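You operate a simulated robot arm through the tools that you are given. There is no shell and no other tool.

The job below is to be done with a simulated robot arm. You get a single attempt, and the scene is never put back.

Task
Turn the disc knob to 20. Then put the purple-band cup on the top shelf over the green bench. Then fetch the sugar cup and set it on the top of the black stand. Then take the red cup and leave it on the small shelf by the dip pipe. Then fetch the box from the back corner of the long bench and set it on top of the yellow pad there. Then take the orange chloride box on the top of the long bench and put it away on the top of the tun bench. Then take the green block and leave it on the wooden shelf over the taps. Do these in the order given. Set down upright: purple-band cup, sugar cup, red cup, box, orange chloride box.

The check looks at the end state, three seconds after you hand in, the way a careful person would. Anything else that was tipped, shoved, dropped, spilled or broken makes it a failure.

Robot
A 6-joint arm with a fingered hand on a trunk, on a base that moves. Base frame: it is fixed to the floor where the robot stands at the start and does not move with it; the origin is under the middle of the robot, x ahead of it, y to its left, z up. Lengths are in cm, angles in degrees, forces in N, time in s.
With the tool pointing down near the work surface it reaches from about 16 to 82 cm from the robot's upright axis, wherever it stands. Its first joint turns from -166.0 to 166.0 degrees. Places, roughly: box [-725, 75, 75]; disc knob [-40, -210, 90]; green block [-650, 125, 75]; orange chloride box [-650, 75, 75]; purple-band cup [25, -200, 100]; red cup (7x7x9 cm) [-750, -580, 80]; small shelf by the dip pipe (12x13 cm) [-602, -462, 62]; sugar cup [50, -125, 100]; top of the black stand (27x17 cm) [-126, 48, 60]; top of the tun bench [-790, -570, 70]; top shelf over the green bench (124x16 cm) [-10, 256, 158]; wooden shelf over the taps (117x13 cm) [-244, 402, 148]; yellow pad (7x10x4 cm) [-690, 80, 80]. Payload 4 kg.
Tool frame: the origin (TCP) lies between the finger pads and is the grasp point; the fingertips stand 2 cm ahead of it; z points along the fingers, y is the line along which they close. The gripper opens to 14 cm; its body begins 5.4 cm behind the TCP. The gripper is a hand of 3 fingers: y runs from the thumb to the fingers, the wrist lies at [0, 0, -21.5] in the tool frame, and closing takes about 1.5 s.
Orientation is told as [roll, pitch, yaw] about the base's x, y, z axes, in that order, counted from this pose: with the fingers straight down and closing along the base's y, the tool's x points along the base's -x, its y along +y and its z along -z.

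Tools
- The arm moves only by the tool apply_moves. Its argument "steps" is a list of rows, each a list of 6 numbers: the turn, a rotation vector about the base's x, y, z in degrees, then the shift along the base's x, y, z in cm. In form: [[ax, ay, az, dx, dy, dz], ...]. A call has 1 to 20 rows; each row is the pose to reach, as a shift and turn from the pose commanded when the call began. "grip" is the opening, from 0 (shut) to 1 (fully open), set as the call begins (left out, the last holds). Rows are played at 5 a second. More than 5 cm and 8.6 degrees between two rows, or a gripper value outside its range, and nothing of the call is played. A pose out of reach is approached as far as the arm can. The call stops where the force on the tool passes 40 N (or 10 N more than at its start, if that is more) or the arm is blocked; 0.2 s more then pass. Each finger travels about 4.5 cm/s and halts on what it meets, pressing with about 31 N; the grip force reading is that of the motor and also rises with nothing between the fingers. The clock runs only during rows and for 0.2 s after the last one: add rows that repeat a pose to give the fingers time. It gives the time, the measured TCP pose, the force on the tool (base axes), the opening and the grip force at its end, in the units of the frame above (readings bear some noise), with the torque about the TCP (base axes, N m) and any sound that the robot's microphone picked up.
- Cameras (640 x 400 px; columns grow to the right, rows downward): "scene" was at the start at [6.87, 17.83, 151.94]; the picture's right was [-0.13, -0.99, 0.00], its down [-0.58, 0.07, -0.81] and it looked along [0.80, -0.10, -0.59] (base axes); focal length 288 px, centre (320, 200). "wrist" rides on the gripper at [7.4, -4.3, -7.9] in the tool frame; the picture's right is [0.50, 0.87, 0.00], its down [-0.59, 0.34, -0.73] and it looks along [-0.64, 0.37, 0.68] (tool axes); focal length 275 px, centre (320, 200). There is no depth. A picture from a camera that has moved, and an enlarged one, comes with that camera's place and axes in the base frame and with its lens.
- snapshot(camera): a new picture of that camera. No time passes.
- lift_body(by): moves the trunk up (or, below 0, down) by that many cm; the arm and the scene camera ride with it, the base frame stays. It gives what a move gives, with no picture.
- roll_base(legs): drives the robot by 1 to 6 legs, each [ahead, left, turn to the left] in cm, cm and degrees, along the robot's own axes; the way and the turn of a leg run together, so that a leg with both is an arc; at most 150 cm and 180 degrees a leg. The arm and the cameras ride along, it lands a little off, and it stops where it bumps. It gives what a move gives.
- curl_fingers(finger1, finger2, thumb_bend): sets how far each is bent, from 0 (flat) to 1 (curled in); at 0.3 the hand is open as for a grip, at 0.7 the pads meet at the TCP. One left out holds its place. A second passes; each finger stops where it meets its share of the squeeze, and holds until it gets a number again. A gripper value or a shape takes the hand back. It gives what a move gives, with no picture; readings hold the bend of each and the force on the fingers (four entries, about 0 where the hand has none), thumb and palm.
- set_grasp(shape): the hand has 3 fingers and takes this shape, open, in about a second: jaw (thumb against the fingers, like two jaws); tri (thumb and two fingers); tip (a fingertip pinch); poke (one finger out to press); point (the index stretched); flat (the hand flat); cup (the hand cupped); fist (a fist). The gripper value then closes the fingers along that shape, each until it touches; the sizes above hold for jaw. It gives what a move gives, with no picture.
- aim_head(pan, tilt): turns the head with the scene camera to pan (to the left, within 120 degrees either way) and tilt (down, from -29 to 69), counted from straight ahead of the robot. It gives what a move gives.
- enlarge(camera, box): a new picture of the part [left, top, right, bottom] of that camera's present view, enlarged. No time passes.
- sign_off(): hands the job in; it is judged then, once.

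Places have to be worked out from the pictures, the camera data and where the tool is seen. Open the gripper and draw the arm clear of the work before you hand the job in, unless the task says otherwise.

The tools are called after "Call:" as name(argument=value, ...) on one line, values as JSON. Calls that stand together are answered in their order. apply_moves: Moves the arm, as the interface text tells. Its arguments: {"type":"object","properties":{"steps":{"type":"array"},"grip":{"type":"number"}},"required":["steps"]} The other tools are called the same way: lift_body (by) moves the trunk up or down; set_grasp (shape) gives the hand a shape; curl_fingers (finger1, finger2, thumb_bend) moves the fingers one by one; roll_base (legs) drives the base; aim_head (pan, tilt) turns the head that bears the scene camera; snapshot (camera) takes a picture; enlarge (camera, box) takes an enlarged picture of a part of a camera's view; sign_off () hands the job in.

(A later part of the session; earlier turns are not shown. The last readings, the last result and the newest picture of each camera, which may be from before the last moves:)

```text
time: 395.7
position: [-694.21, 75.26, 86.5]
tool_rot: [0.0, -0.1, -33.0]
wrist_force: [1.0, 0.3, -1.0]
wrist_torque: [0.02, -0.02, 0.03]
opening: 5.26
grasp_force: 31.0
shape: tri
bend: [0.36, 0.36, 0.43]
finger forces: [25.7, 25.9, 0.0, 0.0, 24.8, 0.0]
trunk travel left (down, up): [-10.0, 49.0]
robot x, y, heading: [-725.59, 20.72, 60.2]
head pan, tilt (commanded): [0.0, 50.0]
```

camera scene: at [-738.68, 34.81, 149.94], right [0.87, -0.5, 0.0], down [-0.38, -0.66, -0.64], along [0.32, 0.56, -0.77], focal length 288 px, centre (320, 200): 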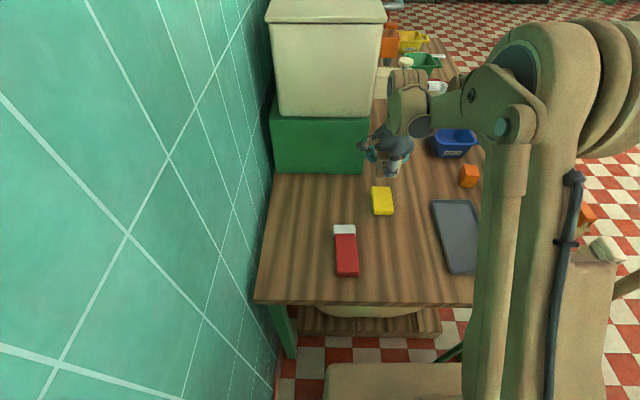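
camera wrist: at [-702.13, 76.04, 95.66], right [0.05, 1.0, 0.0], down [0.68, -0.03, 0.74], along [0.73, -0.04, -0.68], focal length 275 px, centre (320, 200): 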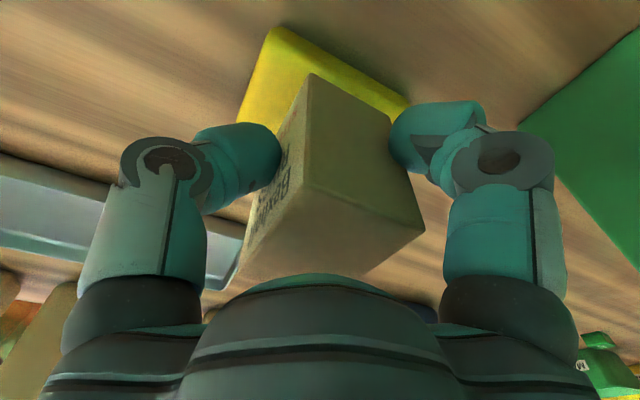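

Call:
apply_moves(steps=[[0, 0, 0, 0, 0, -0.25], [0, 0, 0, 0, 0, -0.25]])

Call:
apply_moves(steps=[[0, 0, 0, 0, 0, -0.25], [0, 0, 0, 0, 0, -0.25]])

```text
time: 396.3
position: [-694.32, 75.29, 86.29]
tool_rot: [0.1, -0.1, -33.0]
wrist_force: [0.2, 0.0, -0.8]
wrist_torque: [0.01, 0.0, -0.01]
opening: 5.25
grasp_force: 31.2
shape: tri
bend: [0.36, 0.36, 0.43]
finger forces: [25.6, 25.9, 0.0, 0.1, 24.9, 0.0]
trunk travel left (down, up): [-10.0, 49.0]
robot x, y, heading: [-725.25, 20.23, 59.7]
head pan, tilt (commanded): [0.0, 50.0]
```

```text
time: 396.9
position: [-694.19, 75.23, 86.13]
tool_rot: [0.0, -0.1, -33.0]
wrist_force: [0.0, 0.5, 0.4]
wrist_torque: [0.01, 0.0, -0.01]
opening: 5.25
grasp_force: 31.2
shape: tri
bend: [0.36, 0.36, 0.43]
finger forces: [25.6, 25.9, 0.0, 0.0, 24.8, 0.0]
trunk travel left (down, up): [-10.0, 49.0]
robot x, y, heading: [-724.96, 20.46, 59.7]
head pan, tilt (commanded): [0.0, 50.0]
```

Call:
apply_moves(steps=[[0, 0, 0, 0, 0, -0.2], [0, 0, 0, 0, 0, -0.2]])

Call:
enlarge(camera="scene", box=[360, 170, 420, 230])

```text
time: 397.5
position: [-694.23, 75.18, 85.93]
tool_rot: [0.0, 0.0, -33.0]
wrist_force: [0.8, -0.5, -0.4]
wrist_torque: [-0.01, 0.01, -0.04]
opening: 5.25
grasp_force: 30.7
shape: tri
bend: [0.36, 0.36, 0.43]
finger forces: [25.6, 25.8, 0.0, 0.0, 24.8, 0.1]
trunk travel left (down, up): [-10.0, 49.0]
robot x, y, heading: [-725.59, 20.67, 59.8]
head pan, tilt (commanded): [0.0, 50.0]
```

```text
6.67 times, centred on (390, 200) of scene
camera zoom: at [-738.69, 34.81, 149.94], right [0.87, -0.5, 0.0], down [-0.38, -0.66, -0.64], along [0.32, 0.56, -0.77], focal length 1918 px, centre (-147, 200)
```

zoom: 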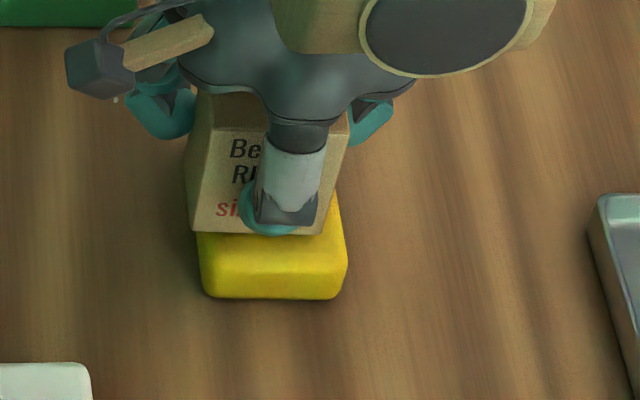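

Close to contact the box shows ~0.5 cm left of centre, so I shift it right slightly and continue lowering.

Call:
apply_moves(steps=[[0, 0, 0, 0.5, 0.05, 0], [0, 0, 0, 0.5, 0.05, -0.2], [0, 0, 0, 0.5, 0.05, -0.2]])

Call:
apply_moves(steps=[[0, 0, 0, 0, 0, -0.25], [0, 0, 0, 0, 0, -0.25]])

Call:
enlarge(camera="scene", box=[360, 170, 420, 230])

```text
time: 398.3
position: [-693.79, 75.37, 85.78]
tool_rot: [0.0, 0.0, -33.0]
wrist_force: [-0.6, 0.0, -0.2]
wrist_torque: [0.0, 0.01, -0.01]
opening: 5.26
grasp_force: 31.1
shape: tri
bend: [0.36, 0.36, 0.43]
finger forces: [25.6, 26.0, 0.0, 0.1, 24.8, 0.1]
trunk travel left (down, up): [-10.0, 49.0]
robot x, y, heading: [-725.46, 20.27, 59.9]
head pan, tilt (commanded): [0.0, 50.0]
```

```text
time: 398.9
position: [-693.81, 75.28, 85.51]
tool_rot: [0.0, -0.1, -33.0]
wrist_force: [0.2, -0.2, 4.9]
wrist_torque: [0.08, -0.02, -0.01]
opening: 5.23
grasp_force: 31.0
shape: tri
bend: [0.36, 0.36, 0.43]
finger forces: [26.1, 26.5, 0.0, 0.0, 25.1, 0.0]
trunk travel left (down, up): [-10.0, 49.0]
robot x, y, heading: [-725.24, 20.22, 60.2]
head pan, tilt (commanded): [0.0, 50.0]
```

```text
6.67 times, centred on (390, 200) of scene
camera zoom: at [-738.71, 34.77, 149.94], right [0.87, -0.5, 0.0], down [-0.38, -0.66, -0.64], along [0.32, 0.56, -0.77], focal length 1918 px, centre (-147, 200)
```

zoom: 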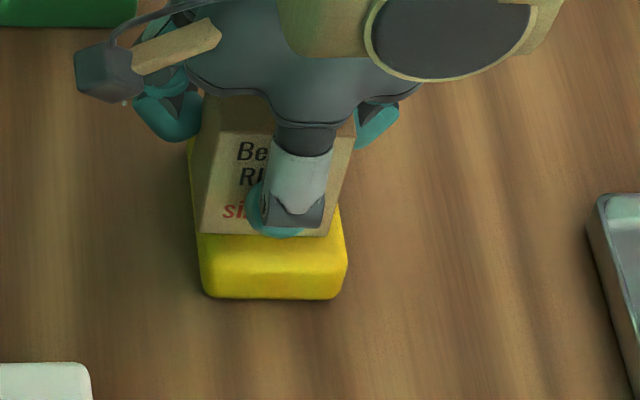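

Contact: the box rests centred on the pad. I open the fingers and rise.

Call:
apply_moves(steps=[[0, 0, 0, 0, 0, 0], [0, 0, 0, 0, 0, 0], [0, 0, 0, 0, 0, 0], [0, 0, 0, 0, 0, 0], [0, 0, 0, 0, 0, 0], [0, 0, 0, 0, 0, 0], [0, 0, 0, 0, 0, 0], [0, 0, 0, 0, 0, 2], [0, 0, 0, 0, 0, 5], [0, 0, 0, 0, 0, 9], [0, 0, 0, 0, 0, 13], [0, 0, 0, 0, 0, 17], [0, 0, 0, 0, 0, 21], [0, 0, 0, 0, 0, 25]], grip=0.72)

Call:
snapshot(camera="scene")

Call:
snapshot(camera="wrist")

```text
time: 401.9
position: [-693.83, 75.17, 110.46]
tool_rot: [0.0, -0.1, -33.1]
wrist_force: [-0.4, -1.1, -0.5]
wrist_torque: [0.0, -0.02, 0.03]
opening: 10.05
grasp_force: 0.0
shape: tri
bend: [0.26, 0.26, 0.24]
finger forces: [0.0, 0.1, 0.0, 0.0, 0.1, 0.1]
trunk travel left (down, up): [-10.0, 49.0]
robot x, y, heading: [-725.51, 20.01, 59.9]
head pan, tilt (commanded): [0.0, 50.0]
```

```text
taken
camera scene: at [-738.71, 34.76, 149.94], right [0.87, -0.5, 0.0], down [-0.38, -0.66, -0.64], along [0.32, 0.56, -0.77], focal length 288 px, centre (320, 200)
```

scene: 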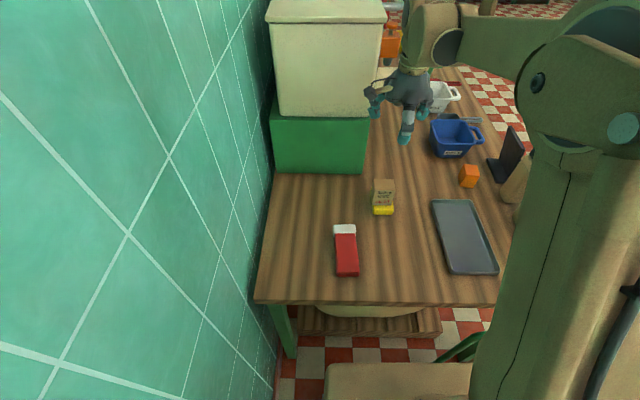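

```text
taken
camera wrist: at [-702.5, 75.69, 118.4], right [0.05, 1.0, 0.0], down [0.68, -0.03, 0.74], along [0.73, -0.04, -0.68], focal length 275 px, centre (320, 200)
```

wrist: 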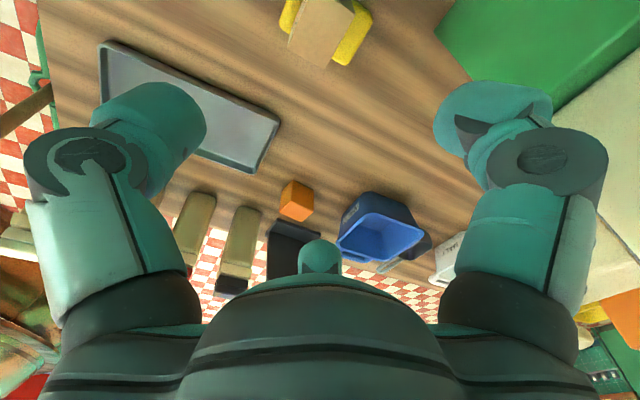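

The box stands upright on the yellow pad. For the orange box I will approach from the bench's front side; I retract the arm, back out, and drive around.

Call:
apply_moves(steps=[[0, 0, 0, -2, -3.5, 2], [0, 0, 0, -4, -7, 4], [0, 0, 0, -6, -10.4, 6], [0, 0, 0, -8, -13.9, 8], [0, 0, 0, -10, -17.3, 10], [0, 0, 0, -10, -17.3, 10]])

Call:
roll_base(legs=[[-105, 0, 0], [0, -95, 0]])

Call:
roll_base(legs=[[140, 0, 0], [50, 0, 0]])

Call:
aim_head(pan=60, tilt=35)

Call:
snapshot(camera="scene")

```text
time: 403.3
position: [-703.78, 57.98, 120.58]
tool_rot: [0.0, 0.0, -33.0]
wrist_force: [-0.4, -0.5, 0.1]
wrist_torque: [-0.03, -0.01, 0.01]
opening: 10.03
grasp_force: 0.0
shape: tri
bend: [0.26, 0.26, 0.24]
finger forces: [0.0, 0.1, 0.0, 0.0, 0.0, 0.0]
trunk travel left (down, up): [-10.0, 49.0]
robot x, y, heading: [-725.34, 20.5, 59.9]
head pan, tilt (commanded): [0.0, 50.0]
```

```text
time: 413.3
position: [-674.78, -80.83, 120.54]
tool_rot: [0.0, 0.0, -33.1]
wrist_force: [-0.1, 0.6, 0.3]
wrist_torque: [0.01, -0.02, 0.0]
opening: 10.05
grasp_force: 0.1
shape: tri
bend: [0.26, 0.26, 0.24]
finger forces: [0.1, 0.1, 0.0, 0.0, 0.0, 0.0]
trunk travel left (down, up): [-10.0, 49.0]
robot x, y, heading: [-696.33, -118.58, 59.9]
head pan, tilt (commanded): [0.0, 50.0]
```

```text
time: 422.8
position: [-578.14, 83.65, 120.59]
tool_rot: [0.0, 0.0, -33.6]
wrist_force: [-0.3, 0.2, 0.8]
wrist_torque: [0.01, 0.01, -0.01]
opening: 10.04
grasp_force: 0.0
shape: tri
bend: [0.26, 0.26, 0.24]
finger forces: [0.1, 0.0, 0.0, 0.0, 0.0, 0.1]
trunk travel left (down, up): [-10.0, 49.0]
robot x, y, heading: [-600.26, 46.41, 59.3]
head pan, tilt (commanded): [0.0, 50.0]
```

```text
time: 424.1
position: [-578.13, 83.71, 120.66]
tool_rot: [0.0, -0.1, -33.6]
wrist_force: [0.1, 0.4, -0.5]
wrist_torque: [0.0, 0.02, 0.01]
opening: 10.02
grasp_force: 0.0
shape: tri
bend: [0.26, 0.26, 0.24]
finger forces: [0.1, 0.0, 0.1, 0.1, 0.0, 0.0]
trunk travel left (down, up): [-10.0, 49.0]
robot x, y, heading: [-599.97, 46.65, 59.2]
head pan, tilt (commanded): [60.0, 35.0]
```

```text
taken
camera scene: at [-621.61, 61.89, 152.11], right [0.87, 0.49, 0.0], down [0.28, -0.5, -0.82], along [-0.4, 0.71, -0.57], focal length 288 px, centre (320, 200)
```

scene: 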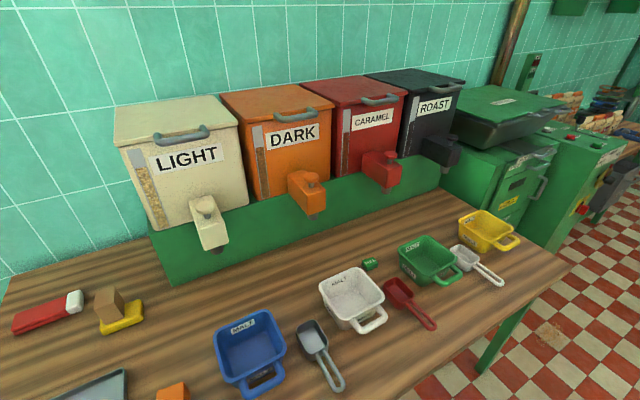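

I can see the whole bench from its front. I turn left to face it and look at the orange box.

Call:
roll_base(legs=[[0, 0, 90.7]])

Call:
aim_head(pan=5, tilt=45)

Call:
snapshot(camera="scene")

Call:
snapshot(camera="wrist")

```text
time: 428.4
position: [-637.94, 67.65, 120.5]
tool_rot: [0.0, -0.2, 57.4]
wrist_force: [-0.1, -0.8, -0.7]
wrist_torque: [-0.03, 0.0, 0.01]
opening: 10.04
grasp_force: 0.0
shape: tri
bend: [0.26, 0.26, 0.24]
finger forces: [0.1, 0.0, 0.0, 0.0, 0.0, 0.0]
trunk travel left (down, up): [-10.0, 49.0]
robot x, y, heading: [-600.38, 46.12, 150.4]
head pan, tilt (commanded): [60.0, 35.0]
```

```text
time: 429.6
position: [-637.91, 67.43, 120.67]
tool_rot: [0.0, -0.1, 57.4]
wrist_force: [0.3, -0.5, -0.1]
wrist_torque: [0.01, 0.04, 0.04]
opening: 10.03
grasp_force: 0.0
shape: tri
bend: [0.26, 0.26, 0.24]
finger forces: [0.0, 0.1, 0.0, 0.0, 0.1, 0.1]
trunk travel left (down, up): [-10.0, 49.0]
robot x, y, heading: [-599.94, 46.27, 150.3]
head pan, tilt (commanded): [5.0, 45.0]
```

```text
taken
camera scene: at [-614.98, 32.12, 150.63], right [0.42, 0.91, 0.0], down [0.64, -0.29, -0.71], along [-0.64, 0.29, -0.71], focal length 288 px, centre (320, 200)
```

scene: 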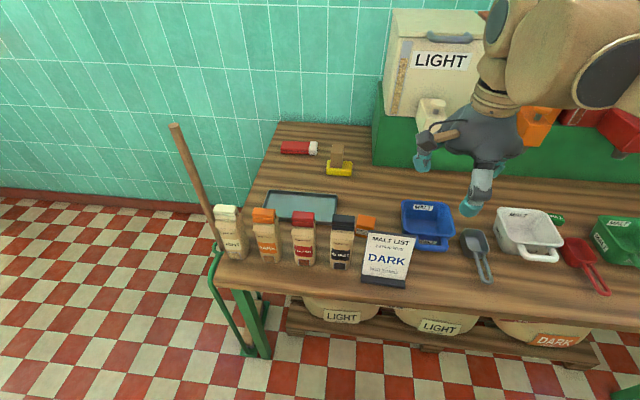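

```text
taken
camera wrist: at [-638.33, 58.95, 128.45], right [-1.0, 0.04, 0.0], down [0.03, 0.68, 0.74], along [0.03, 0.74, -0.68], focal length 275 px, centre (320, 200)
```

wrist: 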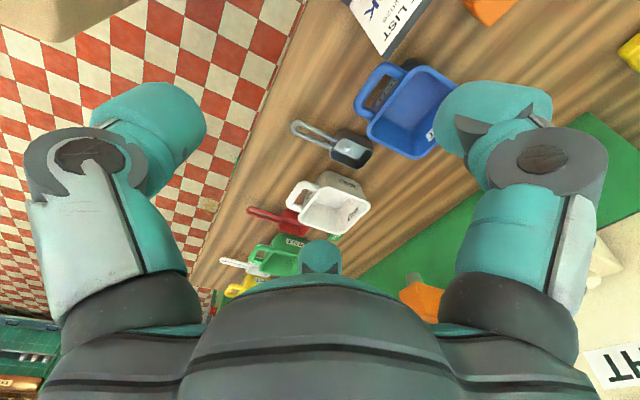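

The orange box stands behind the "MALT LIST" sign, between the black-capped bottle and the blue scoop tray. I zoom in to measure the gaps.

Call:
enlarge(camera="scene", box=[310, 180, 470, 300])

```text
3.33 times, centred on (390, 240) of scene
camera zoom: at [-614.98, 32.12, 150.63], right [0.42, 0.91, 0.0], down [0.64, -0.29, -0.71], along [-0.64, 0.29, -0.71], focal length 959 px, centre (87, 67)
```

zoom: 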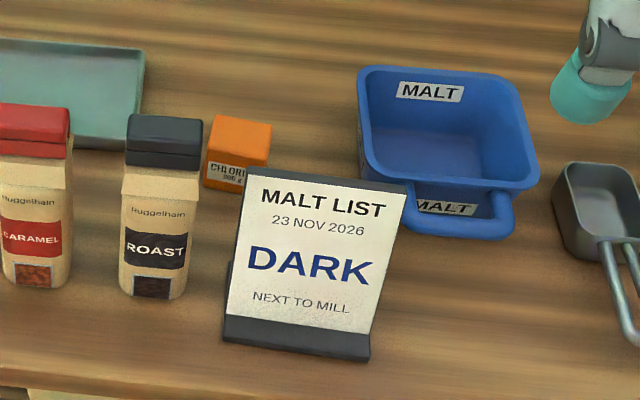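

The label reads "CHLORIDE"; the box (≈4.9 cm square) is centred near [-660.8, 68.4], with bottle, sign and tray leaving roughly 9–10 cm around it. I rotate the hand so no finger points at them, and move above.

Call:
apply_moves(steps=[[0, 0, -8, 0, 0, 0], [0, 0, -16, 0, 0, 0], [0, 0, -24, 0, 0, 0], [0, 0, -32, 0, 0, 0], [0, 0, -40, -2, 0, 0], [0, 0, -48, -5, 0.2, 0], [0, 0, -56, -8, 0.3, 0], [0, 0, -64, -11, 0.5, 0], [0, 0, -72, -14, 0.6, 0], [0, 0, -80, -17, 0.8, 0], [0, 0, -88, -20, 0.9, 0], [0, 0, -95.4, -22.9, 1, 0], [0, 0, -95.4, -22.9, 1, -4], [0, 0, -95.4, -22.9, 1, -8], [0, 0, -95.4, -22.9, 1, -8]], grip=0.7)

Call:
snapshot(camera="wrist")

Call:
snapshot(camera="scene")

```text
time: 432.8
position: [-660.68, 68.59, 112.41]
tool_rot: [0.0, -0.2, -38.0]
wrist_force: [0.0, 0.4, 1.0]
wrist_torque: [-0.01, 0.02, 0.02]
opening: 9.86
grasp_force: 0.0
shape: tri
bend: [0.26, 0.26, 0.25]
finger forces: [0.0, 0.0, 0.0, 0.0, 0.0, 0.0]
trunk travel left (down, up): [-10.0, 49.0]
robot x, y, heading: [-600.05, 46.11, 150.2]
head pan, tilt (commanded): [5.0, 45.0]
```

```text
taken
camera wrist: at [-669.22, 69.7, 120.34], right [0.14, 0.99, 0.0], down [0.67, -0.09, 0.74], along [0.73, -0.1, -0.68], focal length 275 px, centre (320, 200)
```

wrist: 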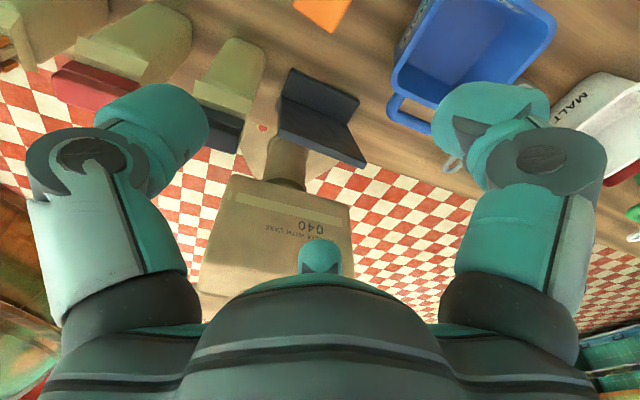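

```text
taken
camera scene: at [-615.0, 32.12, 150.63], right [0.42, 0.91, 0.0], down [0.64, -0.29, -0.71], along [-0.64, 0.29, -0.71], focal length 288 px, centre (320, 200)
```

scene: 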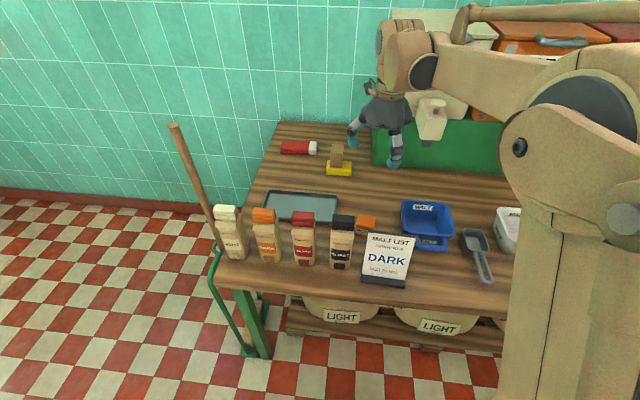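

The box appears ~1.5 cm further from me than assumed, so I shift by (−1.5, +0.2) and descend to z 99, checking again.

Call:
apply_moves(steps=[[0, 0, 0, -1.5, 0.2, -1], [0, 0, 0, -1.5, 0.2, -5], [0, 0, 0, -1.5, 0.2, -9], [0, 0, 0, -1.5, 0.2, -13], [0, 0, 0, -1.5, 0.2, -13]])

Call:
snapshot(camera="wrist")

Call:
enlarge(camera="scene", box=[310, 120, 470, 300])

```text
time: 434.0
position: [-662.21, 69.04, 99.47]
tool_rot: [0.0, -0.2, -38.1]
wrist_force: [0.3, 0.4, -0.4]
wrist_torque: [0.01, 0.03, 0.0]
opening: 9.87
grasp_force: 0.0
shape: tri
bend: [0.26, 0.26, 0.25]
finger forces: [0.0, 0.0, 0.0, 0.1, 0.1, 0.0]
trunk travel left (down, up): [-10.0, 49.0]
robot x, y, heading: [-599.75, 46.57, 150.6]
head pan, tilt (commanded): [5.0, 45.0]
```

```text
taken
camera wrist: at [-670.8, 69.99, 107.32], right [0.14, 0.99, 0.0], down [0.67, -0.09, 0.74], along [0.73, -0.1, -0.68], focal length 275 px, centre (320, 200)
```

wrist: 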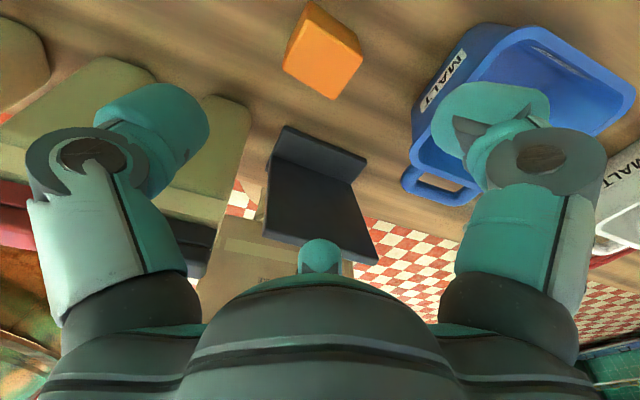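

```text
2.22 times, centred on (390, 210) of scene
camera zoom: at [-614.99, 32.13, 150.63], right [0.42, 0.91, 0.0], down [0.64, -0.29, -0.71], along [-0.64, 0.29, -0.71], focal length 639 px, centre (164, 178)
```

zoom: 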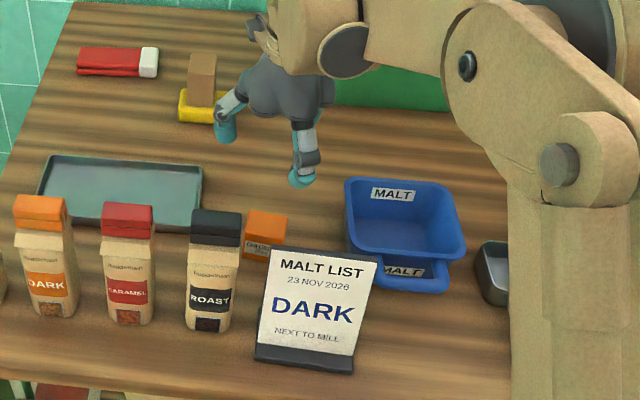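

Call:
enlarge(camera="wrist", box=[240, 0, 400, 130])

```text
3.08 times, centred on (320, 65) of wrist
camera zoom: at [-670.8, 69.99, 107.32], right [0.14, 0.99, 0.0], down [0.67, -0.09, 0.74], along [0.73, -0.1, -0.68], focal length 847 px, centre (320, 615)
```

zoom: 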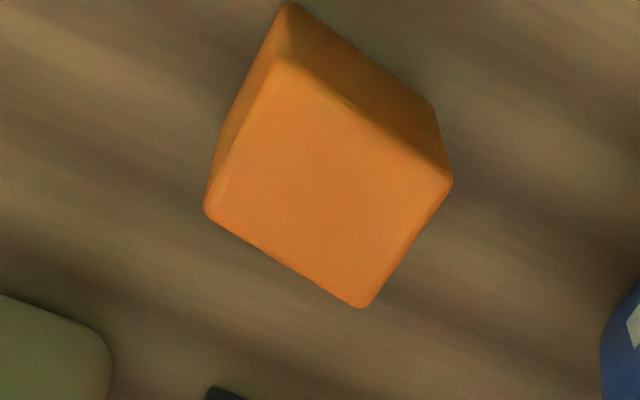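

The chloride box is aligned (top z≈84.2, about 5.2×3.9 cm). I rotate 5° to match its faces, descend and close.

Call:
apply_moves(steps=[[0, 0, -2.5, 0, 0.1, -3], [0, 0, -5, 0, 0.1, -6], [0, 0, -5, 0, 0.1, -9.5], [0, 0, -5, 0, 0.1, -9.5]])

Call:
snapshot(camera="wrist")

Call:
apply_moves(steps=[[0, 0, 0, 0, 0, -3], [0, 0, 0, 0, 0, -5.5], [0, 0, 0, 0, 0, -7.2], [0, 0, 0, 0, 0, -7.2]])

Call:
snapshot(camera="wrist")

```text
time: 435.0
position: [-662.05, 68.84, 89.96]
tool_rot: [0.0, -0.2, -43.0]
wrist_force: [0.1, 0.4, -0.3]
wrist_torque: [0.04, 0.01, 0.02]
opening: 9.86
grasp_force: 0.0
shape: tri
bend: [0.26, 0.26, 0.25]
finger forces: [0.1, 0.0, 0.0, 0.0, 0.1, 0.1]
trunk travel left (down, up): [-10.0, 49.0]
robot x, y, heading: [-600.19, 46.47, 150.5]
head pan, tilt (commanded): [5.0, 45.0]
```

```text
taken
camera wrist: at [-670.62, 70.73, 97.86], right [0.22, 0.97, 0.0], down [0.66, -0.15, 0.74], along [0.72, -0.17, -0.68], focal length 275 px, centre (320, 200)
```

wrist: 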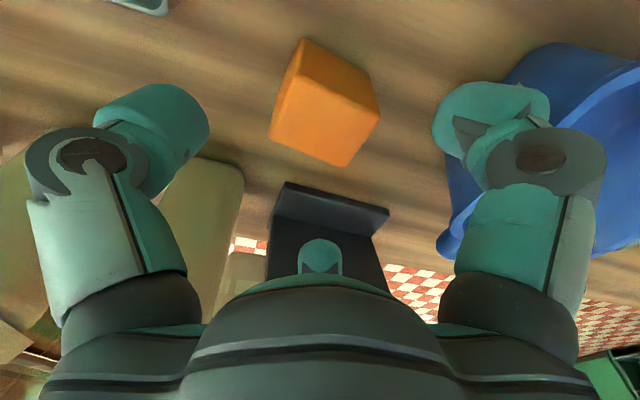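

```text
time: 436.0
position: [-662.18, 68.8, 82.82]
tool_rot: [0.0, -0.2, -43.1]
wrist_force: [-0.1, 0.0, 0.9]
wrist_torque: [-0.01, 0.0, 0.0]
opening: 9.83
grasp_force: 0.1
shape: tri
bend: [0.26, 0.26, 0.25]
finger forces: [0.0, 0.0, 0.0, 0.0, 0.1, 0.0]
trunk travel left (down, up): [-10.0, 49.0]
robot x, y, heading: [-600.35, 46.24, 150.2]
head pan, tilt (commanded): [5.0, 45.0]
```

```text
taken
camera wrist: at [-670.67, 70.75, 90.71], right [0.22, 0.97, 0.0], down [0.66, -0.15, 0.74], along [0.72, -0.17, -0.68], focal length 275 px, centre (320, 200)
```

wrist: 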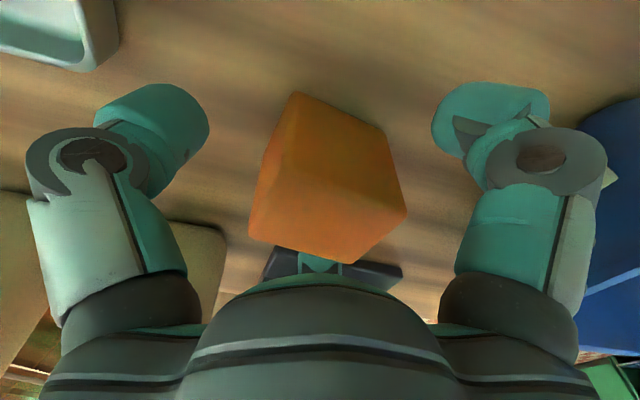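

The box sits centred between the open fingers with no contact on its neighbours. I close the hand.

Call:
apply_moves(steps=[[0, 0, 0, 0, 0, 0], [0, 0, 0, 0, 0, 0], [0, 0, 0, 0, 0, 0], [0, 0, 0, 0, 0, 0], [0, 0, 0, 0, 0, 0], [0, 0, 0, 0, 0, 0], [0, 0, 0, 0, 0, 0], [0, 0, 0, 0, 0, 0], [0, 0, 0, 0, 0, 0]], grip=0.1)

Call:
snapshot(camera="wrist")

```text
time: 438.0
position: [-662.16, 68.83, 82.87]
tool_rot: [-0.1, -0.2, -43.0]
wrist_force: [0.3, 0.4, -0.6]
wrist_torque: [0.0, 0.04, -0.01]
opening: 4.46
grasp_force: 30.8
shape: tri
bend: [0.42, 0.41, 0.42]
finger forces: [23.8, 25.5, 0.0, 0.0, 26.4, 0.0]
trunk travel left (down, up): [-10.0, 49.0]
robot x, y, heading: [-600.12, 45.96, 150.3]
head pan, tilt (commanded): [5.0, 45.0]
```

```text
taken
camera wrist: at [-670.68, 70.76, 90.73], right [0.22, 0.97, 0.0], down [0.66, -0.15, 0.74], along [0.72, -0.17, -0.68], focal length 275 px, centre (320, 200)
```

wrist: 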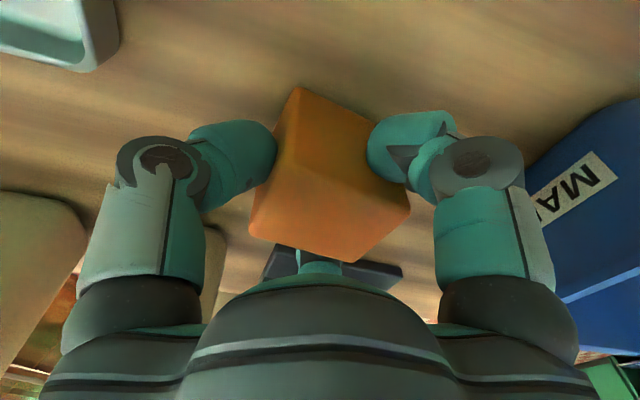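

Held with ~25 N per finger. I lift straight up to clear the sign and bottles.

Call:
apply_moves(steps=[[0, 0, 0, 0, 0, 1], [0, 0, 0, 0, 0, 3], [0, 0, 0, 0, 0, 6], [0, 0, 0, 0, 0, 10], [0, 0, 0, 0, 0, 14], [0, 0, 0, 0, 0, 18], [0, 0, 0, 0, 0, 22], [0, 0, 0, 0, 0, 26], [0, 0, 0, 0, 0, 30], [0, 0, 0, 0, 0, 34], [0, 0, 0, 0, 0, 38], [0, 0, 0, 0, 0, 38]])

Call:
snapshot(camera="scene")

Call:
snapshot(camera="wrist")

```text
time: 440.6
position: [-662.27, 68.8, 120.71]
tool_rot: [0.0, -0.2, -43.0]
wrist_force: [0.3, -0.1, -2.5]
wrist_torque: [0.03, 0.02, -0.03]
opening: 4.43
grasp_force: 30.5
shape: tri
bend: [0.42, 0.41, 0.43]
finger forces: [24.0, 25.6, 0.0, 0.1, 25.9, 0.0]
trunk travel left (down, up): [-10.0, 49.0]
robot x, y, heading: [-599.97, 46.36, 150.1]
head pan, tilt (commanded): [5.0, 45.0]
```

```text
taken
camera scene: at [-615.02, 32.14, 150.62], right [0.42, 0.91, 0.0], down [0.64, -0.29, -0.71], along [-0.64, 0.29, -0.71], focal length 288 px, centre (320, 200)
```

scene: 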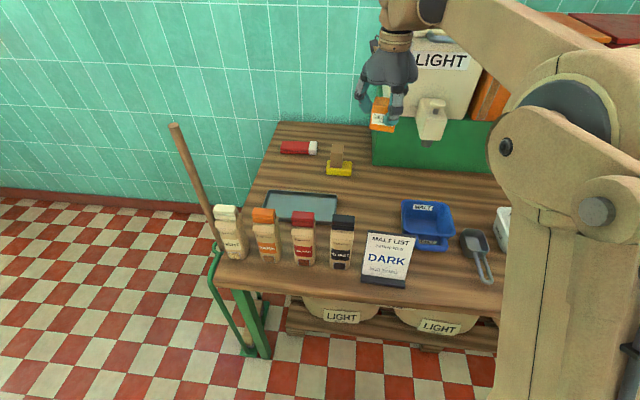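

```text
taken
camera wrist: at [-670.71, 70.77, 128.72], right [0.22, 0.97, 0.0], down [0.66, -0.15, 0.74], along [0.72, -0.17, -0.68], focal length 275 px, centre (320, 200)
```

wrist: 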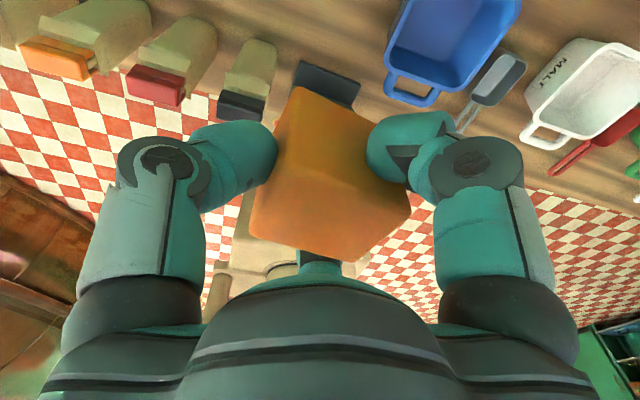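

The chloride box is up. I draw it in, turn left to face back down the aisle, and start driving to the tun bench.

Call:
apply_moves(steps=[[0, 0, 0, 3.5, -2, 0], [0, 0, 0, 7, -4, 0], [0, 0, 0, 10.5, -6, 0], [0, 0, 0, 14, -8, 0], [0, 0, 0, 17, -10, 0], [0, 0, 0, 17, -10, 0]])

Call:
roll_base(legs=[[0, 0, 90], [120, 0, 0]])

Call:
aim_head(pan=0, tilt=25)

Call:
snapshot(camera="scene")

```text
time: 442.0
position: [-645.37, 58.71, 120.79]
tool_rot: [-0.1, -0.2, -43.0]
wrist_force: [-0.5, 0.1, -1.1]
wrist_torque: [0.01, 0.02, 0.01]
opening: 4.44
grasp_force: 31.2
shape: tri
bend: [0.42, 0.41, 0.43]
finger forces: [24.4, 26.0, 0.1, 0.1, 25.5, 0.0]
trunk travel left (down, up): [-10.0, 49.0]
robot x, y, heading: [-599.66, 45.99, 150.2]
head pan, tilt (commanded): [5.0, 45.0]
```

```text
time: 451.9
position: [-669.75, -104.21, 120.85]
tool_rot: [0.0, -0.3, 47.9]
wrist_force: [-0.5, 0.2, -2.2]
wrist_torque: [-0.03, 0.08, -0.02]
opening: 4.42
grasp_force: 30.6
shape: tri
bend: [0.42, 0.41, 0.43]
finger forces: [24.1, 25.4, 0.0, 0.0, 25.6, 0.1]
trunk travel left (down, up): [-10.0, 49.0]
robot x, y, heading: [-657.88, -58.78, -118.7]
head pan, tilt (commanded): [5.0, 45.0]
```

```text
time: 452.8
position: [-669.68, -104.17, 120.91]
tool_rot: [0.0, -0.2, 47.9]
wrist_force: [-1.1, -0.3, -1.6]
wrist_torque: [0.01, -0.03, -0.01]
opening: 4.42
grasp_force: 31.0
shape: tri
bend: [0.42, 0.41, 0.43]
finger forces: [24.1, 25.5, 0.0, 0.1, 25.7, 0.0]
trunk travel left (down, up): [-10.0, 49.0]
robot x, y, heading: [-657.54, -58.79, -119.0]
head pan, tilt (commanded): [0.0, 25.0]
```

```text
taken
camera scene: at [-644.5, -74.41, 153.68], right [-0.88, 0.48, 0.0], down [0.2, 0.37, -0.91], along [-0.44, -0.79, -0.42], focal length 288 px, centre (320, 200)
```

scene: 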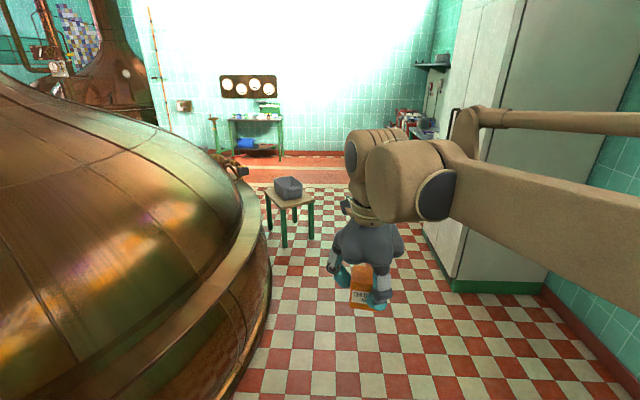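

The way between the stool and the fridge is visible. I shift to mid-aisle and drive on to the strip by the tun bench, then strafe to the vacated red-cup spot.

Call:
roll_base(legs=[[100, -20, -1.1], [150, 0, 0], [145, 0, 0]])

Call:
roll_base(legs=[[0, 100, 0], [0, 92, 0]])

Call:
aim_head(pan=-5, tilt=42)

Call:
snapshot(camera="scene")

```text
time: 471.8
position: [-882.59, -435.95, 120.95]
tool_rot: [0.0, -0.2, 46.2]
wrist_force: [0.6, 0.2, -1.7]
wrist_torque: [0.02, -0.01, 0.02]
opening: 4.42
grasp_force: 30.9
shape: tri
bend: [0.42, 0.41, 0.43]
finger forces: [24.2, 25.5, 0.0, 0.1, 25.4, 0.1]
trunk travel left (down, up): [-10.0, 49.0]
robot x, y, heading: [-869.45, -391.13, -120.4]
head pan, tilt (commanded): [0.0, 25.0]
```

```text
time: 481.4
position: [-716.79, -533.53, 120.71]
tool_rot: [0.0, -0.1, 46.1]
wrist_force: [0.6, -0.6, -2.7]
wrist_torque: [0.01, 0.0, -0.01]
opening: 4.41
grasp_force: 31.0
shape: tri
bend: [0.42, 0.41, 0.43]
finger forces: [24.1, 25.6, 0.1, 0.0, 25.6, 0.0]
trunk travel left (down, up): [-10.0, 49.0]
robot x, y, heading: [-703.51, -488.54, -120.3]
head pan, tilt (commanded): [0.0, 25.0]
```

```text
time: 482.2
position: [-716.8, -533.59, 120.78]
tool_rot: [0.0, 0.0, 46.2]
wrist_force: [0.5, -0.1, -3.7]
wrist_torque: [-0.01, -0.05, -0.01]
opening: 4.42
grasp_force: 30.7
shape: tri
bend: [0.42, 0.41, 0.43]
finger forces: [24.2, 25.5, 0.0, 0.0, 25.6, 0.0]
trunk travel left (down, up): [-10.0, 49.0]
robot x, y, heading: [-703.47, -488.26, -120.5]
head pan, tilt (commanded): [-5.0, 42.0]
```

```text
taken
camera scene: at [-690.86, -503.47, 151.07], right [-0.82, 0.58, 0.0], down [0.39, 0.55, -0.74], along [-0.43, -0.61, -0.67], focal length 288 px, centre (320, 200)
```

scene: 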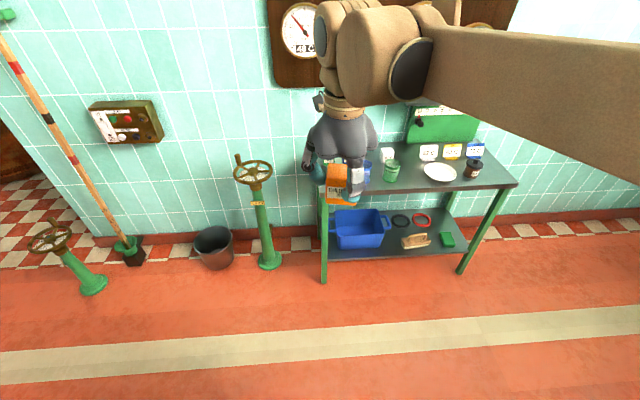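

I drive the last 35 cm to the tun bench and look at the free spot.

Call:
roll_base(legs=[[35, 0, 0]])

Call:
aim_head(pan=-5, tilt=55)

Call:
snapshot(camera="scene")

Call:
snapshot(camera="wrist")

```text
time: 484.5
position: [-734.3, -563.79, 120.83]
tool_rot: [0.0, -0.2, 46.2]
wrist_force: [0.7, -0.6, -2.6]
wrist_torque: [0.02, 0.0, -0.02]
opening: 4.4
grasp_force: 31.6
shape: tri
bend: [0.42, 0.41, 0.43]
finger forces: [24.2, 25.5, 0.0, 0.0, 25.5, 0.0]
trunk travel left (down, up): [-10.0, 49.0]
robot x, y, heading: [-721.41, -518.66, -120.4]
head pan, tilt (commanded): [-5.0, 42.0]
```

```text
time: 485.2
position: [-734.31, -563.65, 120.88]
tool_rot: [0.0, 0.0, 46.3]
wrist_force: [0.6, -0.4, -2.8]
wrist_torque: [-0.02, -0.03, 0.02]
opening: 4.46
grasp_force: 31.1
shape: tri
bend: [0.42, 0.41, 0.43]
finger forces: [24.2, 25.5, 0.0, 0.0, 25.5, 0.1]
trunk travel left (down, up): [-10.0, 49.0]
robot x, y, heading: [-721.56, -518.9, -120.1]
head pan, tilt (commanded): [-5.0, 55.0]
```

```text
taken
camera scene: at [-707.82, -532.64, 149.29], right [-0.82, 0.58, 0.0], down [0.47, 0.67, -0.57], along [-0.33, -0.47, -0.82], focal length 288 px, centre (320, 200)
```

scene: 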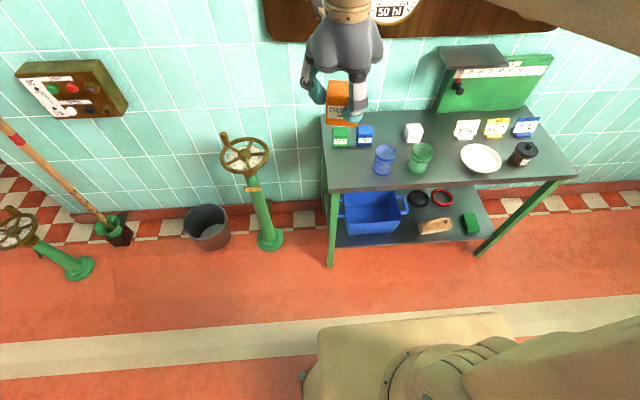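

```text
taken
camera wrist: at [-736.49, -572.16, 128.73], right [-0.97, 0.24, 0.0], down [0.16, 0.66, 0.74], along [0.17, 0.72, -0.68], focal length 275 px, centre (320, 200)
```

wrist: 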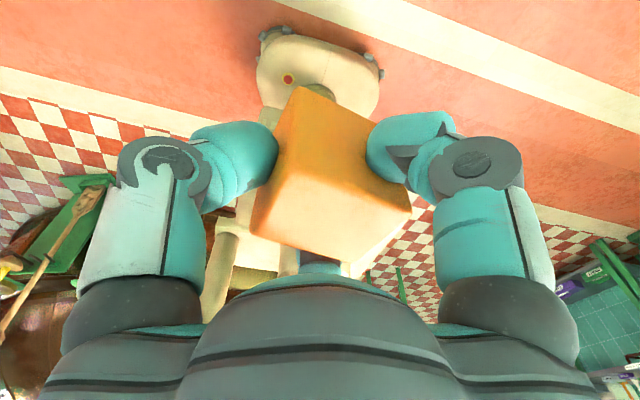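

The vacated spot between the bench end and the blue cup is free. I carry the chloride box over it at about [-754.4, -581.7] and descend to z≈90.

Call:
apply_moves(steps=[[0, 0, 0, -2.9, -2.6, 0], [0, 0, 0, -5.8, -5.2, 0], [0, 0, 0, -8.7, -7.8, 0], [0, 0, 0, -11.6, -10.4, 0], [0, 0, 0, -14.5, -13, 0], [0, 0, 0, -17.4, -15.6, 0], [0, 0, 0, -20.1, -18, 0], [0, 0, 0, -20.1, -18, -4.5], [0, 0, 0, -20.1, -18, -9], [0, 0, 0, -20.1, -18, -13.5], [0, 0, 0, -20.1, -18, -18], [0, 0, 0, -20.1, -18, -22.5], [0, 0, 0, -20.1, -18, -27], [0, 0, 0, -20.1, -18, -31], [0, 0, 0, -20.1, -18, -31]])

Call:
snapshot(camera="scene")

Call:
snapshot(camera="wrist")

```text
time: 488.4
position: [-754.52, -581.62, 89.8]
tool_rot: [0.0, -0.2, 46.4]
wrist_force: [-0.3, -0.6, -1.3]
wrist_torque: [-0.02, 0.03, 0.01]
opening: 4.4
grasp_force: 31.0
shape: tri
bend: [0.42, 0.41, 0.43]
finger forces: [24.2, 25.5, 0.1, 0.0, 24.8, 0.0]
trunk travel left (down, up): [-10.0, 49.0]
robot x, y, heading: [-721.03, -518.97, -120.3]
head pan, tilt (commanded): [-5.0, 55.0]
```

```text
taken
camera scene: at [-707.84, -532.65, 149.29], right [-0.82, 0.58, 0.0], down [0.47, 0.67, -0.57], along [-0.33, -0.47, -0.82], focal length 288 px, centre (320, 200)
```

scene: 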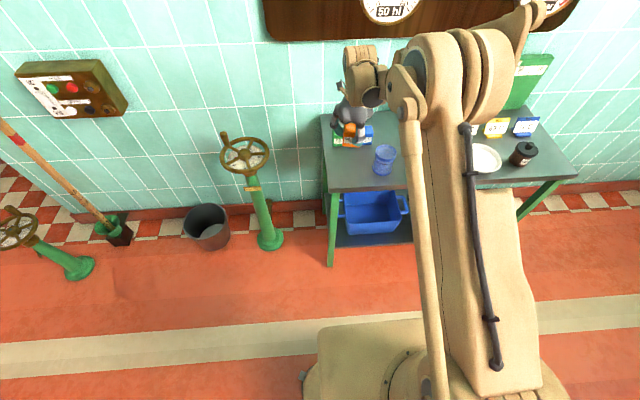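

```text
taken
camera wrist: at [-756.63, -590.15, 97.74], right [-0.97, 0.24, 0.0], down [0.16, 0.66, 0.74], along [0.17, 0.72, -0.68], focal length 275 px, centre (320, 200)
```

wrist: 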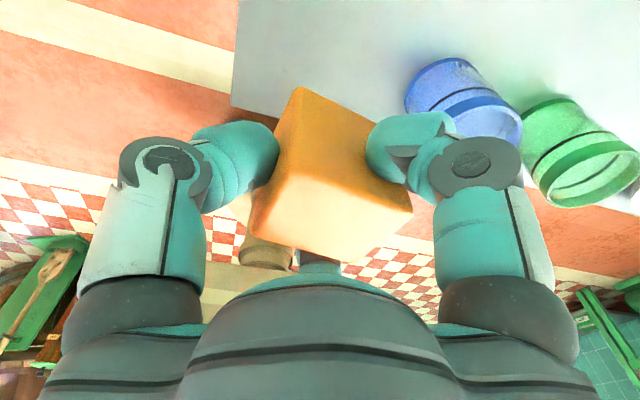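

The landing point is on the bench top, ~7 cm from its end and clear of the blue cup. I lower to just above, then finely.

Call:
apply_moves(steps=[[0, 0, 0, 0, 0, -3.5], [0, 0, 0, 0, 0, -7], [0, 0, 0, 0, 0, -9.5], [0, 0, 0, 0, 0, -11], [0, 0, 0, 0, 0, -11]])

Call:
apply_moves(steps=[[0, 0, 0, 0, 0, -0.4], [0, 0, 0, 0, 0, -0.8], [0, 0, 0, 0, 0, -0.8]])

Call:
apply_moves(steps=[[0, 0, 0, 0, 0, -0.3], [0, 0, 0, 0, 0, -0.3]])

Call:
enlarge(camera="scene", box=[310, 90, 430, 200])

```text
time: 489.6
position: [-754.39, -581.8, 78.75]
tool_rot: [0.0, -0.2, 46.3]
wrist_force: [1.2, 0.1, -1.5]
wrist_torque: [-0.02, -0.01, -0.01]
opening: 4.38
grasp_force: 30.8
shape: tri
bend: [0.42, 0.41, 0.43]
finger forces: [24.3, 25.5, 0.1, 0.0, 24.7, 0.0]
trunk travel left (down, up): [-10.0, 49.0]
robot x, y, heading: [-721.65, -518.75, -120.6]
head pan, tilt (commanded): [-5.0, 55.0]
```

```text
time: 490.4
position: [-754.33, -581.78, 77.96]
tool_rot: [0.0, -0.1, 46.2]
wrist_force: [0.5, -0.6, -1.4]
wrist_torque: [-0.02, 0.0, 0.0]
opening: 4.38
grasp_force: 31.0
shape: tri
bend: [0.42, 0.41, 0.43]
finger forces: [24.4, 25.7, 0.0, 0.0, 24.7, 0.1]
trunk travel left (down, up): [-10.0, 49.0]
robot x, y, heading: [-721.32, -518.74, -120.4]
head pan, tilt (commanded): [-5.0, 55.0]
```

```text
time: 491.0
position: [-754.48, -581.68, 77.69]
tool_rot: [0.1, -0.2, 46.3]
wrist_force: [0.0, 0.2, -2.0]
wrist_torque: [-0.02, -0.04, 0.0]
opening: 4.42
grasp_force: 30.8
shape: tri
bend: [0.42, 0.41, 0.43]
finger forces: [24.4, 25.6, 0.0, 0.0, 24.6, 0.1]
trunk travel left (down, up): [-10.0, 49.0]
robot x, y, heading: [-721.31, -518.72, -120.4]
head pan, tilt (commanded): [-5.0, 55.0]
```

```text
3.64 times, centred on (370, 145) of scene
camera zoom: at [-707.84, -532.66, 149.29], right [-0.82, 0.58, 0.0], down [0.47, 0.67, -0.57], along [-0.33, -0.47, -0.82], focal length 1046 px, centre (138, 400)
```

zoom: 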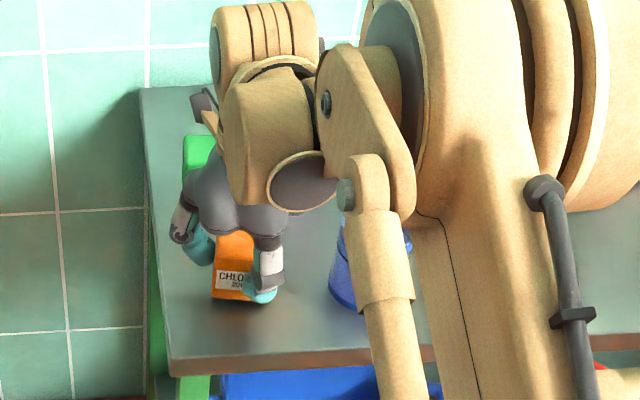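

Call:
apply_moves(steps=[[0, 0, 0, 0, 0, -0.3], [0, 0, 0, 0, 0, -0.3]])

Call:
apply_moves(steps=[[0, 0, 0, 0, 0, -0.3], [0, 0, 0, 0, 0, -0.3]])

```text
time: 491.6
position: [-754.43, -581.74, 77.42]
tool_rot: [0.0, -0.1, 46.3]
wrist_force: [-1.0, -0.3, -2.4]
wrist_torque: [-0.02, 0.01, 0.02]
opening: 4.38
grasp_force: 31.5
shape: tri
bend: [0.42, 0.41, 0.43]
finger forces: [24.3, 25.5, 0.0, 0.1, 24.7, 0.0]
trunk travel left (down, up): [-10.0, 49.0]
robot x, y, heading: [-721.26, -518.92, -120.5]
head pan, tilt (commanded): [-5.0, 55.0]
```

```text
time: 492.2
position: [-754.38, -581.8, 77.13]
tool_rot: [0.1, -0.1, 46.3]
wrist_force: [0.2, -0.5, -1.3]
wrist_torque: [-0.03, 0.01, 0.03]
opening: 4.42
grasp_force: 31.3
shape: tri
bend: [0.42, 0.41, 0.43]
finger forces: [24.3, 25.6, 0.0, 0.1, 24.8, 0.0]
trunk travel left (down, up): [-10.0, 49.0]
robot x, y, heading: [-721.38, -518.47, -120.4]
head pan, tilt (commanded): [-5.0, 55.0]
```

Call:
apply_moves(steps=[[0, 0, 0, 0, 0, -0.3], [0, 0, 0, 0, 0, -0.3]])

Call:
apply_moves(steps=[[0, 0, 0, 0, 0, -0.25], [0, 0, 0, 0, 0, -0.25]])

```text
time: 492.8
position: [-754.46, -581.69, 76.93]
tool_rot: [0.0, -0.1, 46.3]
wrist_force: [-0.3, -0.3, -1.8]
wrist_torque: [0.0, 0.0, 0.0]
opening: 4.42
grasp_force: 30.9
shape: tri
bend: [0.42, 0.41, 0.43]
finger forces: [24.4, 25.6, 0.0, 0.1, 24.6, 0.0]
trunk travel left (down, up): [-10.0, 49.0]
robot x, y, heading: [-721.24, -518.43, -120.3]
head pan, tilt (commanded): [-5.0, 55.0]
```

```text
time: 493.4
position: [-754.38, -581.67, 76.69]
tool_rot: [0.0, -0.1, 46.4]
wrist_force: [-0.8, -4.2, 12.3]
wrist_torque: [0.0, 0.25, 0.08]
opening: 4.42
grasp_force: 30.8
shape: tri
bend: [0.42, 0.41, 0.43]
finger forces: [29.2, 27.5, 0.0, 0.0, 26.7, 0.0]
trunk travel left (down, up): [-10.0, 49.0]
robot x, y, heading: [-721.42, -518.54, -120.3]
head pan, tilt (commanded): [-5.0, 55.0]
```

The box touches the bench (≈14 N). I ease up 1 mm, open the fingers and rise.

Call:
apply_moves(steps=[[0, 0, 0, 0, 0, 0.12], [0, 0, 0, 0, 0, 0.12]])

Call:
apply_moves(steps=[[0, 0, 0, 0, 0, 0], [0, 0, 0, 0, 0, 0], [0, 0, 0, 0, 0, 0], [0, 0, 0, 0, 0, 0], [0, 0, 0, 0, 0, 0], [0, 0, 0, 0, 0, 0], [0, 0, 0, 0, 0, 0]], grip=0.62)

Call:
snapshot(camera="wrist")

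```text
time: 494.0
position: [-754.41, -581.76, 76.71]
tool_rot: [0.0, -0.1, 46.4]
wrist_force: [-0.5, -1.6, 2.2]
wrist_torque: [0.01, 0.12, 0.02]
opening: 4.44
grasp_force: 31.0
shape: tri
bend: [0.42, 0.41, 0.43]
finger forces: [27.3, 27.8, 0.0, 0.1, 25.9, 0.1]
trunk travel left (down, up): [-10.0, 49.0]
robot x, y, heading: [-721.18, -518.59, -120.1]
head pan, tilt (commanded): [-5.0, 55.0]
```

```text
time: 495.6
position: [-754.48, -581.72, 76.67]
tool_rot: [0.0, -0.1, 46.4]
wrist_force: [-0.5, 0.5, 0.5]
wrist_torque: [-0.05, 0.0, 0.03]
opening: 8.63
grasp_force: 0.0
shape: tri
bend: [0.3, 0.3, 0.28]
finger forces: [0.0, 0.1, 0.1, 0.0, 0.0, 0.1]
trunk travel left (down, up): [-10.0, 49.0]
robot x, y, heading: [-721.07, -518.83, -120.5]
head pan, tilt (commanded): [-5.0, 55.0]
```

```text
taken
camera wrist: at [-756.6, -590.15, 84.6], right [-0.97, 0.24, 0.0], down [0.16, 0.66, 0.74], along [0.17, 0.72, -0.68], focal length 275 px, centre (320, 200)
```

wrist: 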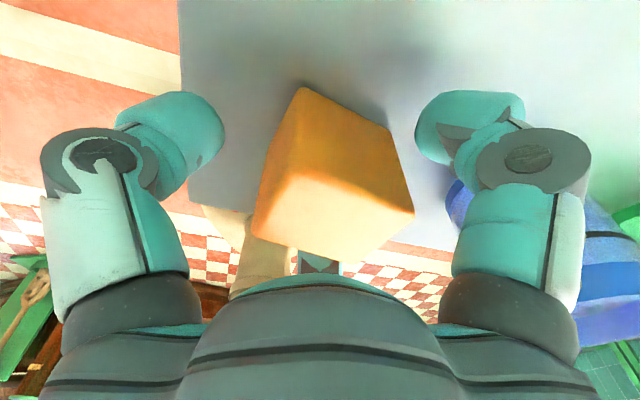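

The box stands free. I rise straight up and retract.

Call:
apply_moves(steps=[[0, 0, 0, 0, 0, 2], [0, 0, 0, 0, 0, 5], [0, 0, 0, 0, 0, 9], [0, 0, 0, 0, 0, 13], [0, 0, 0, 0, 0, 17], [0, 0, 0, 0, 0, 21], [0, 0, 0, 0, 0, 25], [0, 0, 0, 1, 2, 29], [0, 0, 0, 2, 4, 33], [0, 0, 0, 4, 7.5, 35], [0, 0, 0, 6, 11, 37], [0, 0, 0, 8, 14.5, 39], [0, 0, 0, 10, 18, 41], [0, 0, 0, 10, 18, 41]])

Call:
snapshot(camera="scene")

Call:
enlarge(camera="scene", box=[310, 90, 430, 200])

```text
time: 498.6
position: [-744.5, -563.77, 117.74]
tool_rot: [0.1, -0.1, 46.4]
wrist_force: [-0.2, 0.5, -0.4]
wrist_torque: [0.03, -0.04, -0.04]
opening: 8.64
grasp_force: 0.0
shape: tri
bend: [0.3, 0.3, 0.28]
finger forces: [0.0, 0.1, 0.0, 0.0, 0.1, 0.0]
trunk travel left (down, up): [-10.0, 49.0]
robot x, y, heading: [-721.24, -518.55, -120.1]
head pan, tilt (commanded): [-5.0, 55.0]
```

```text
taken
camera scene: at [-707.84, -532.66, 149.28], right [-0.82, 0.58, 0.0], down [0.47, 0.67, -0.57], along [-0.33, -0.47, -0.82], focal length 288 px, centre (320, 200)
```

scene: 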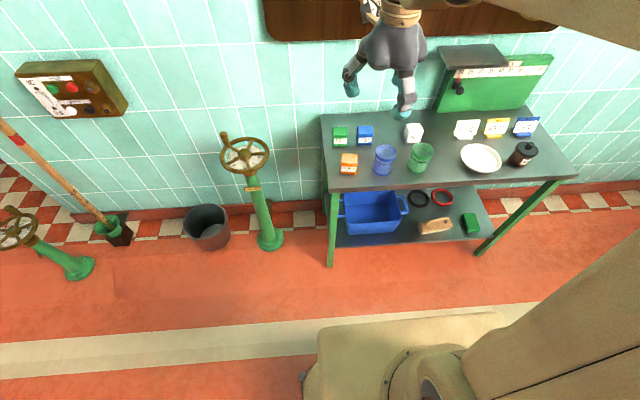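

```text
3.64 times, centred on (370, 145) of scene
camera zoom: at [-707.84, -532.66, 149.28], right [-0.82, 0.58, 0.0], down [0.47, 0.67, -0.57], along [-0.33, -0.47, -0.82], focal length 1046 px, centre (138, 400)
```

zoom: 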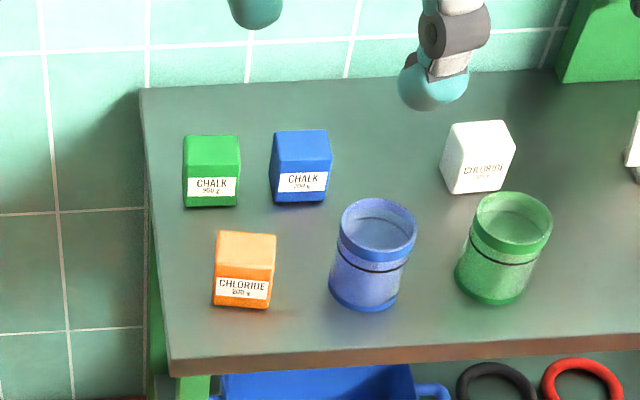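

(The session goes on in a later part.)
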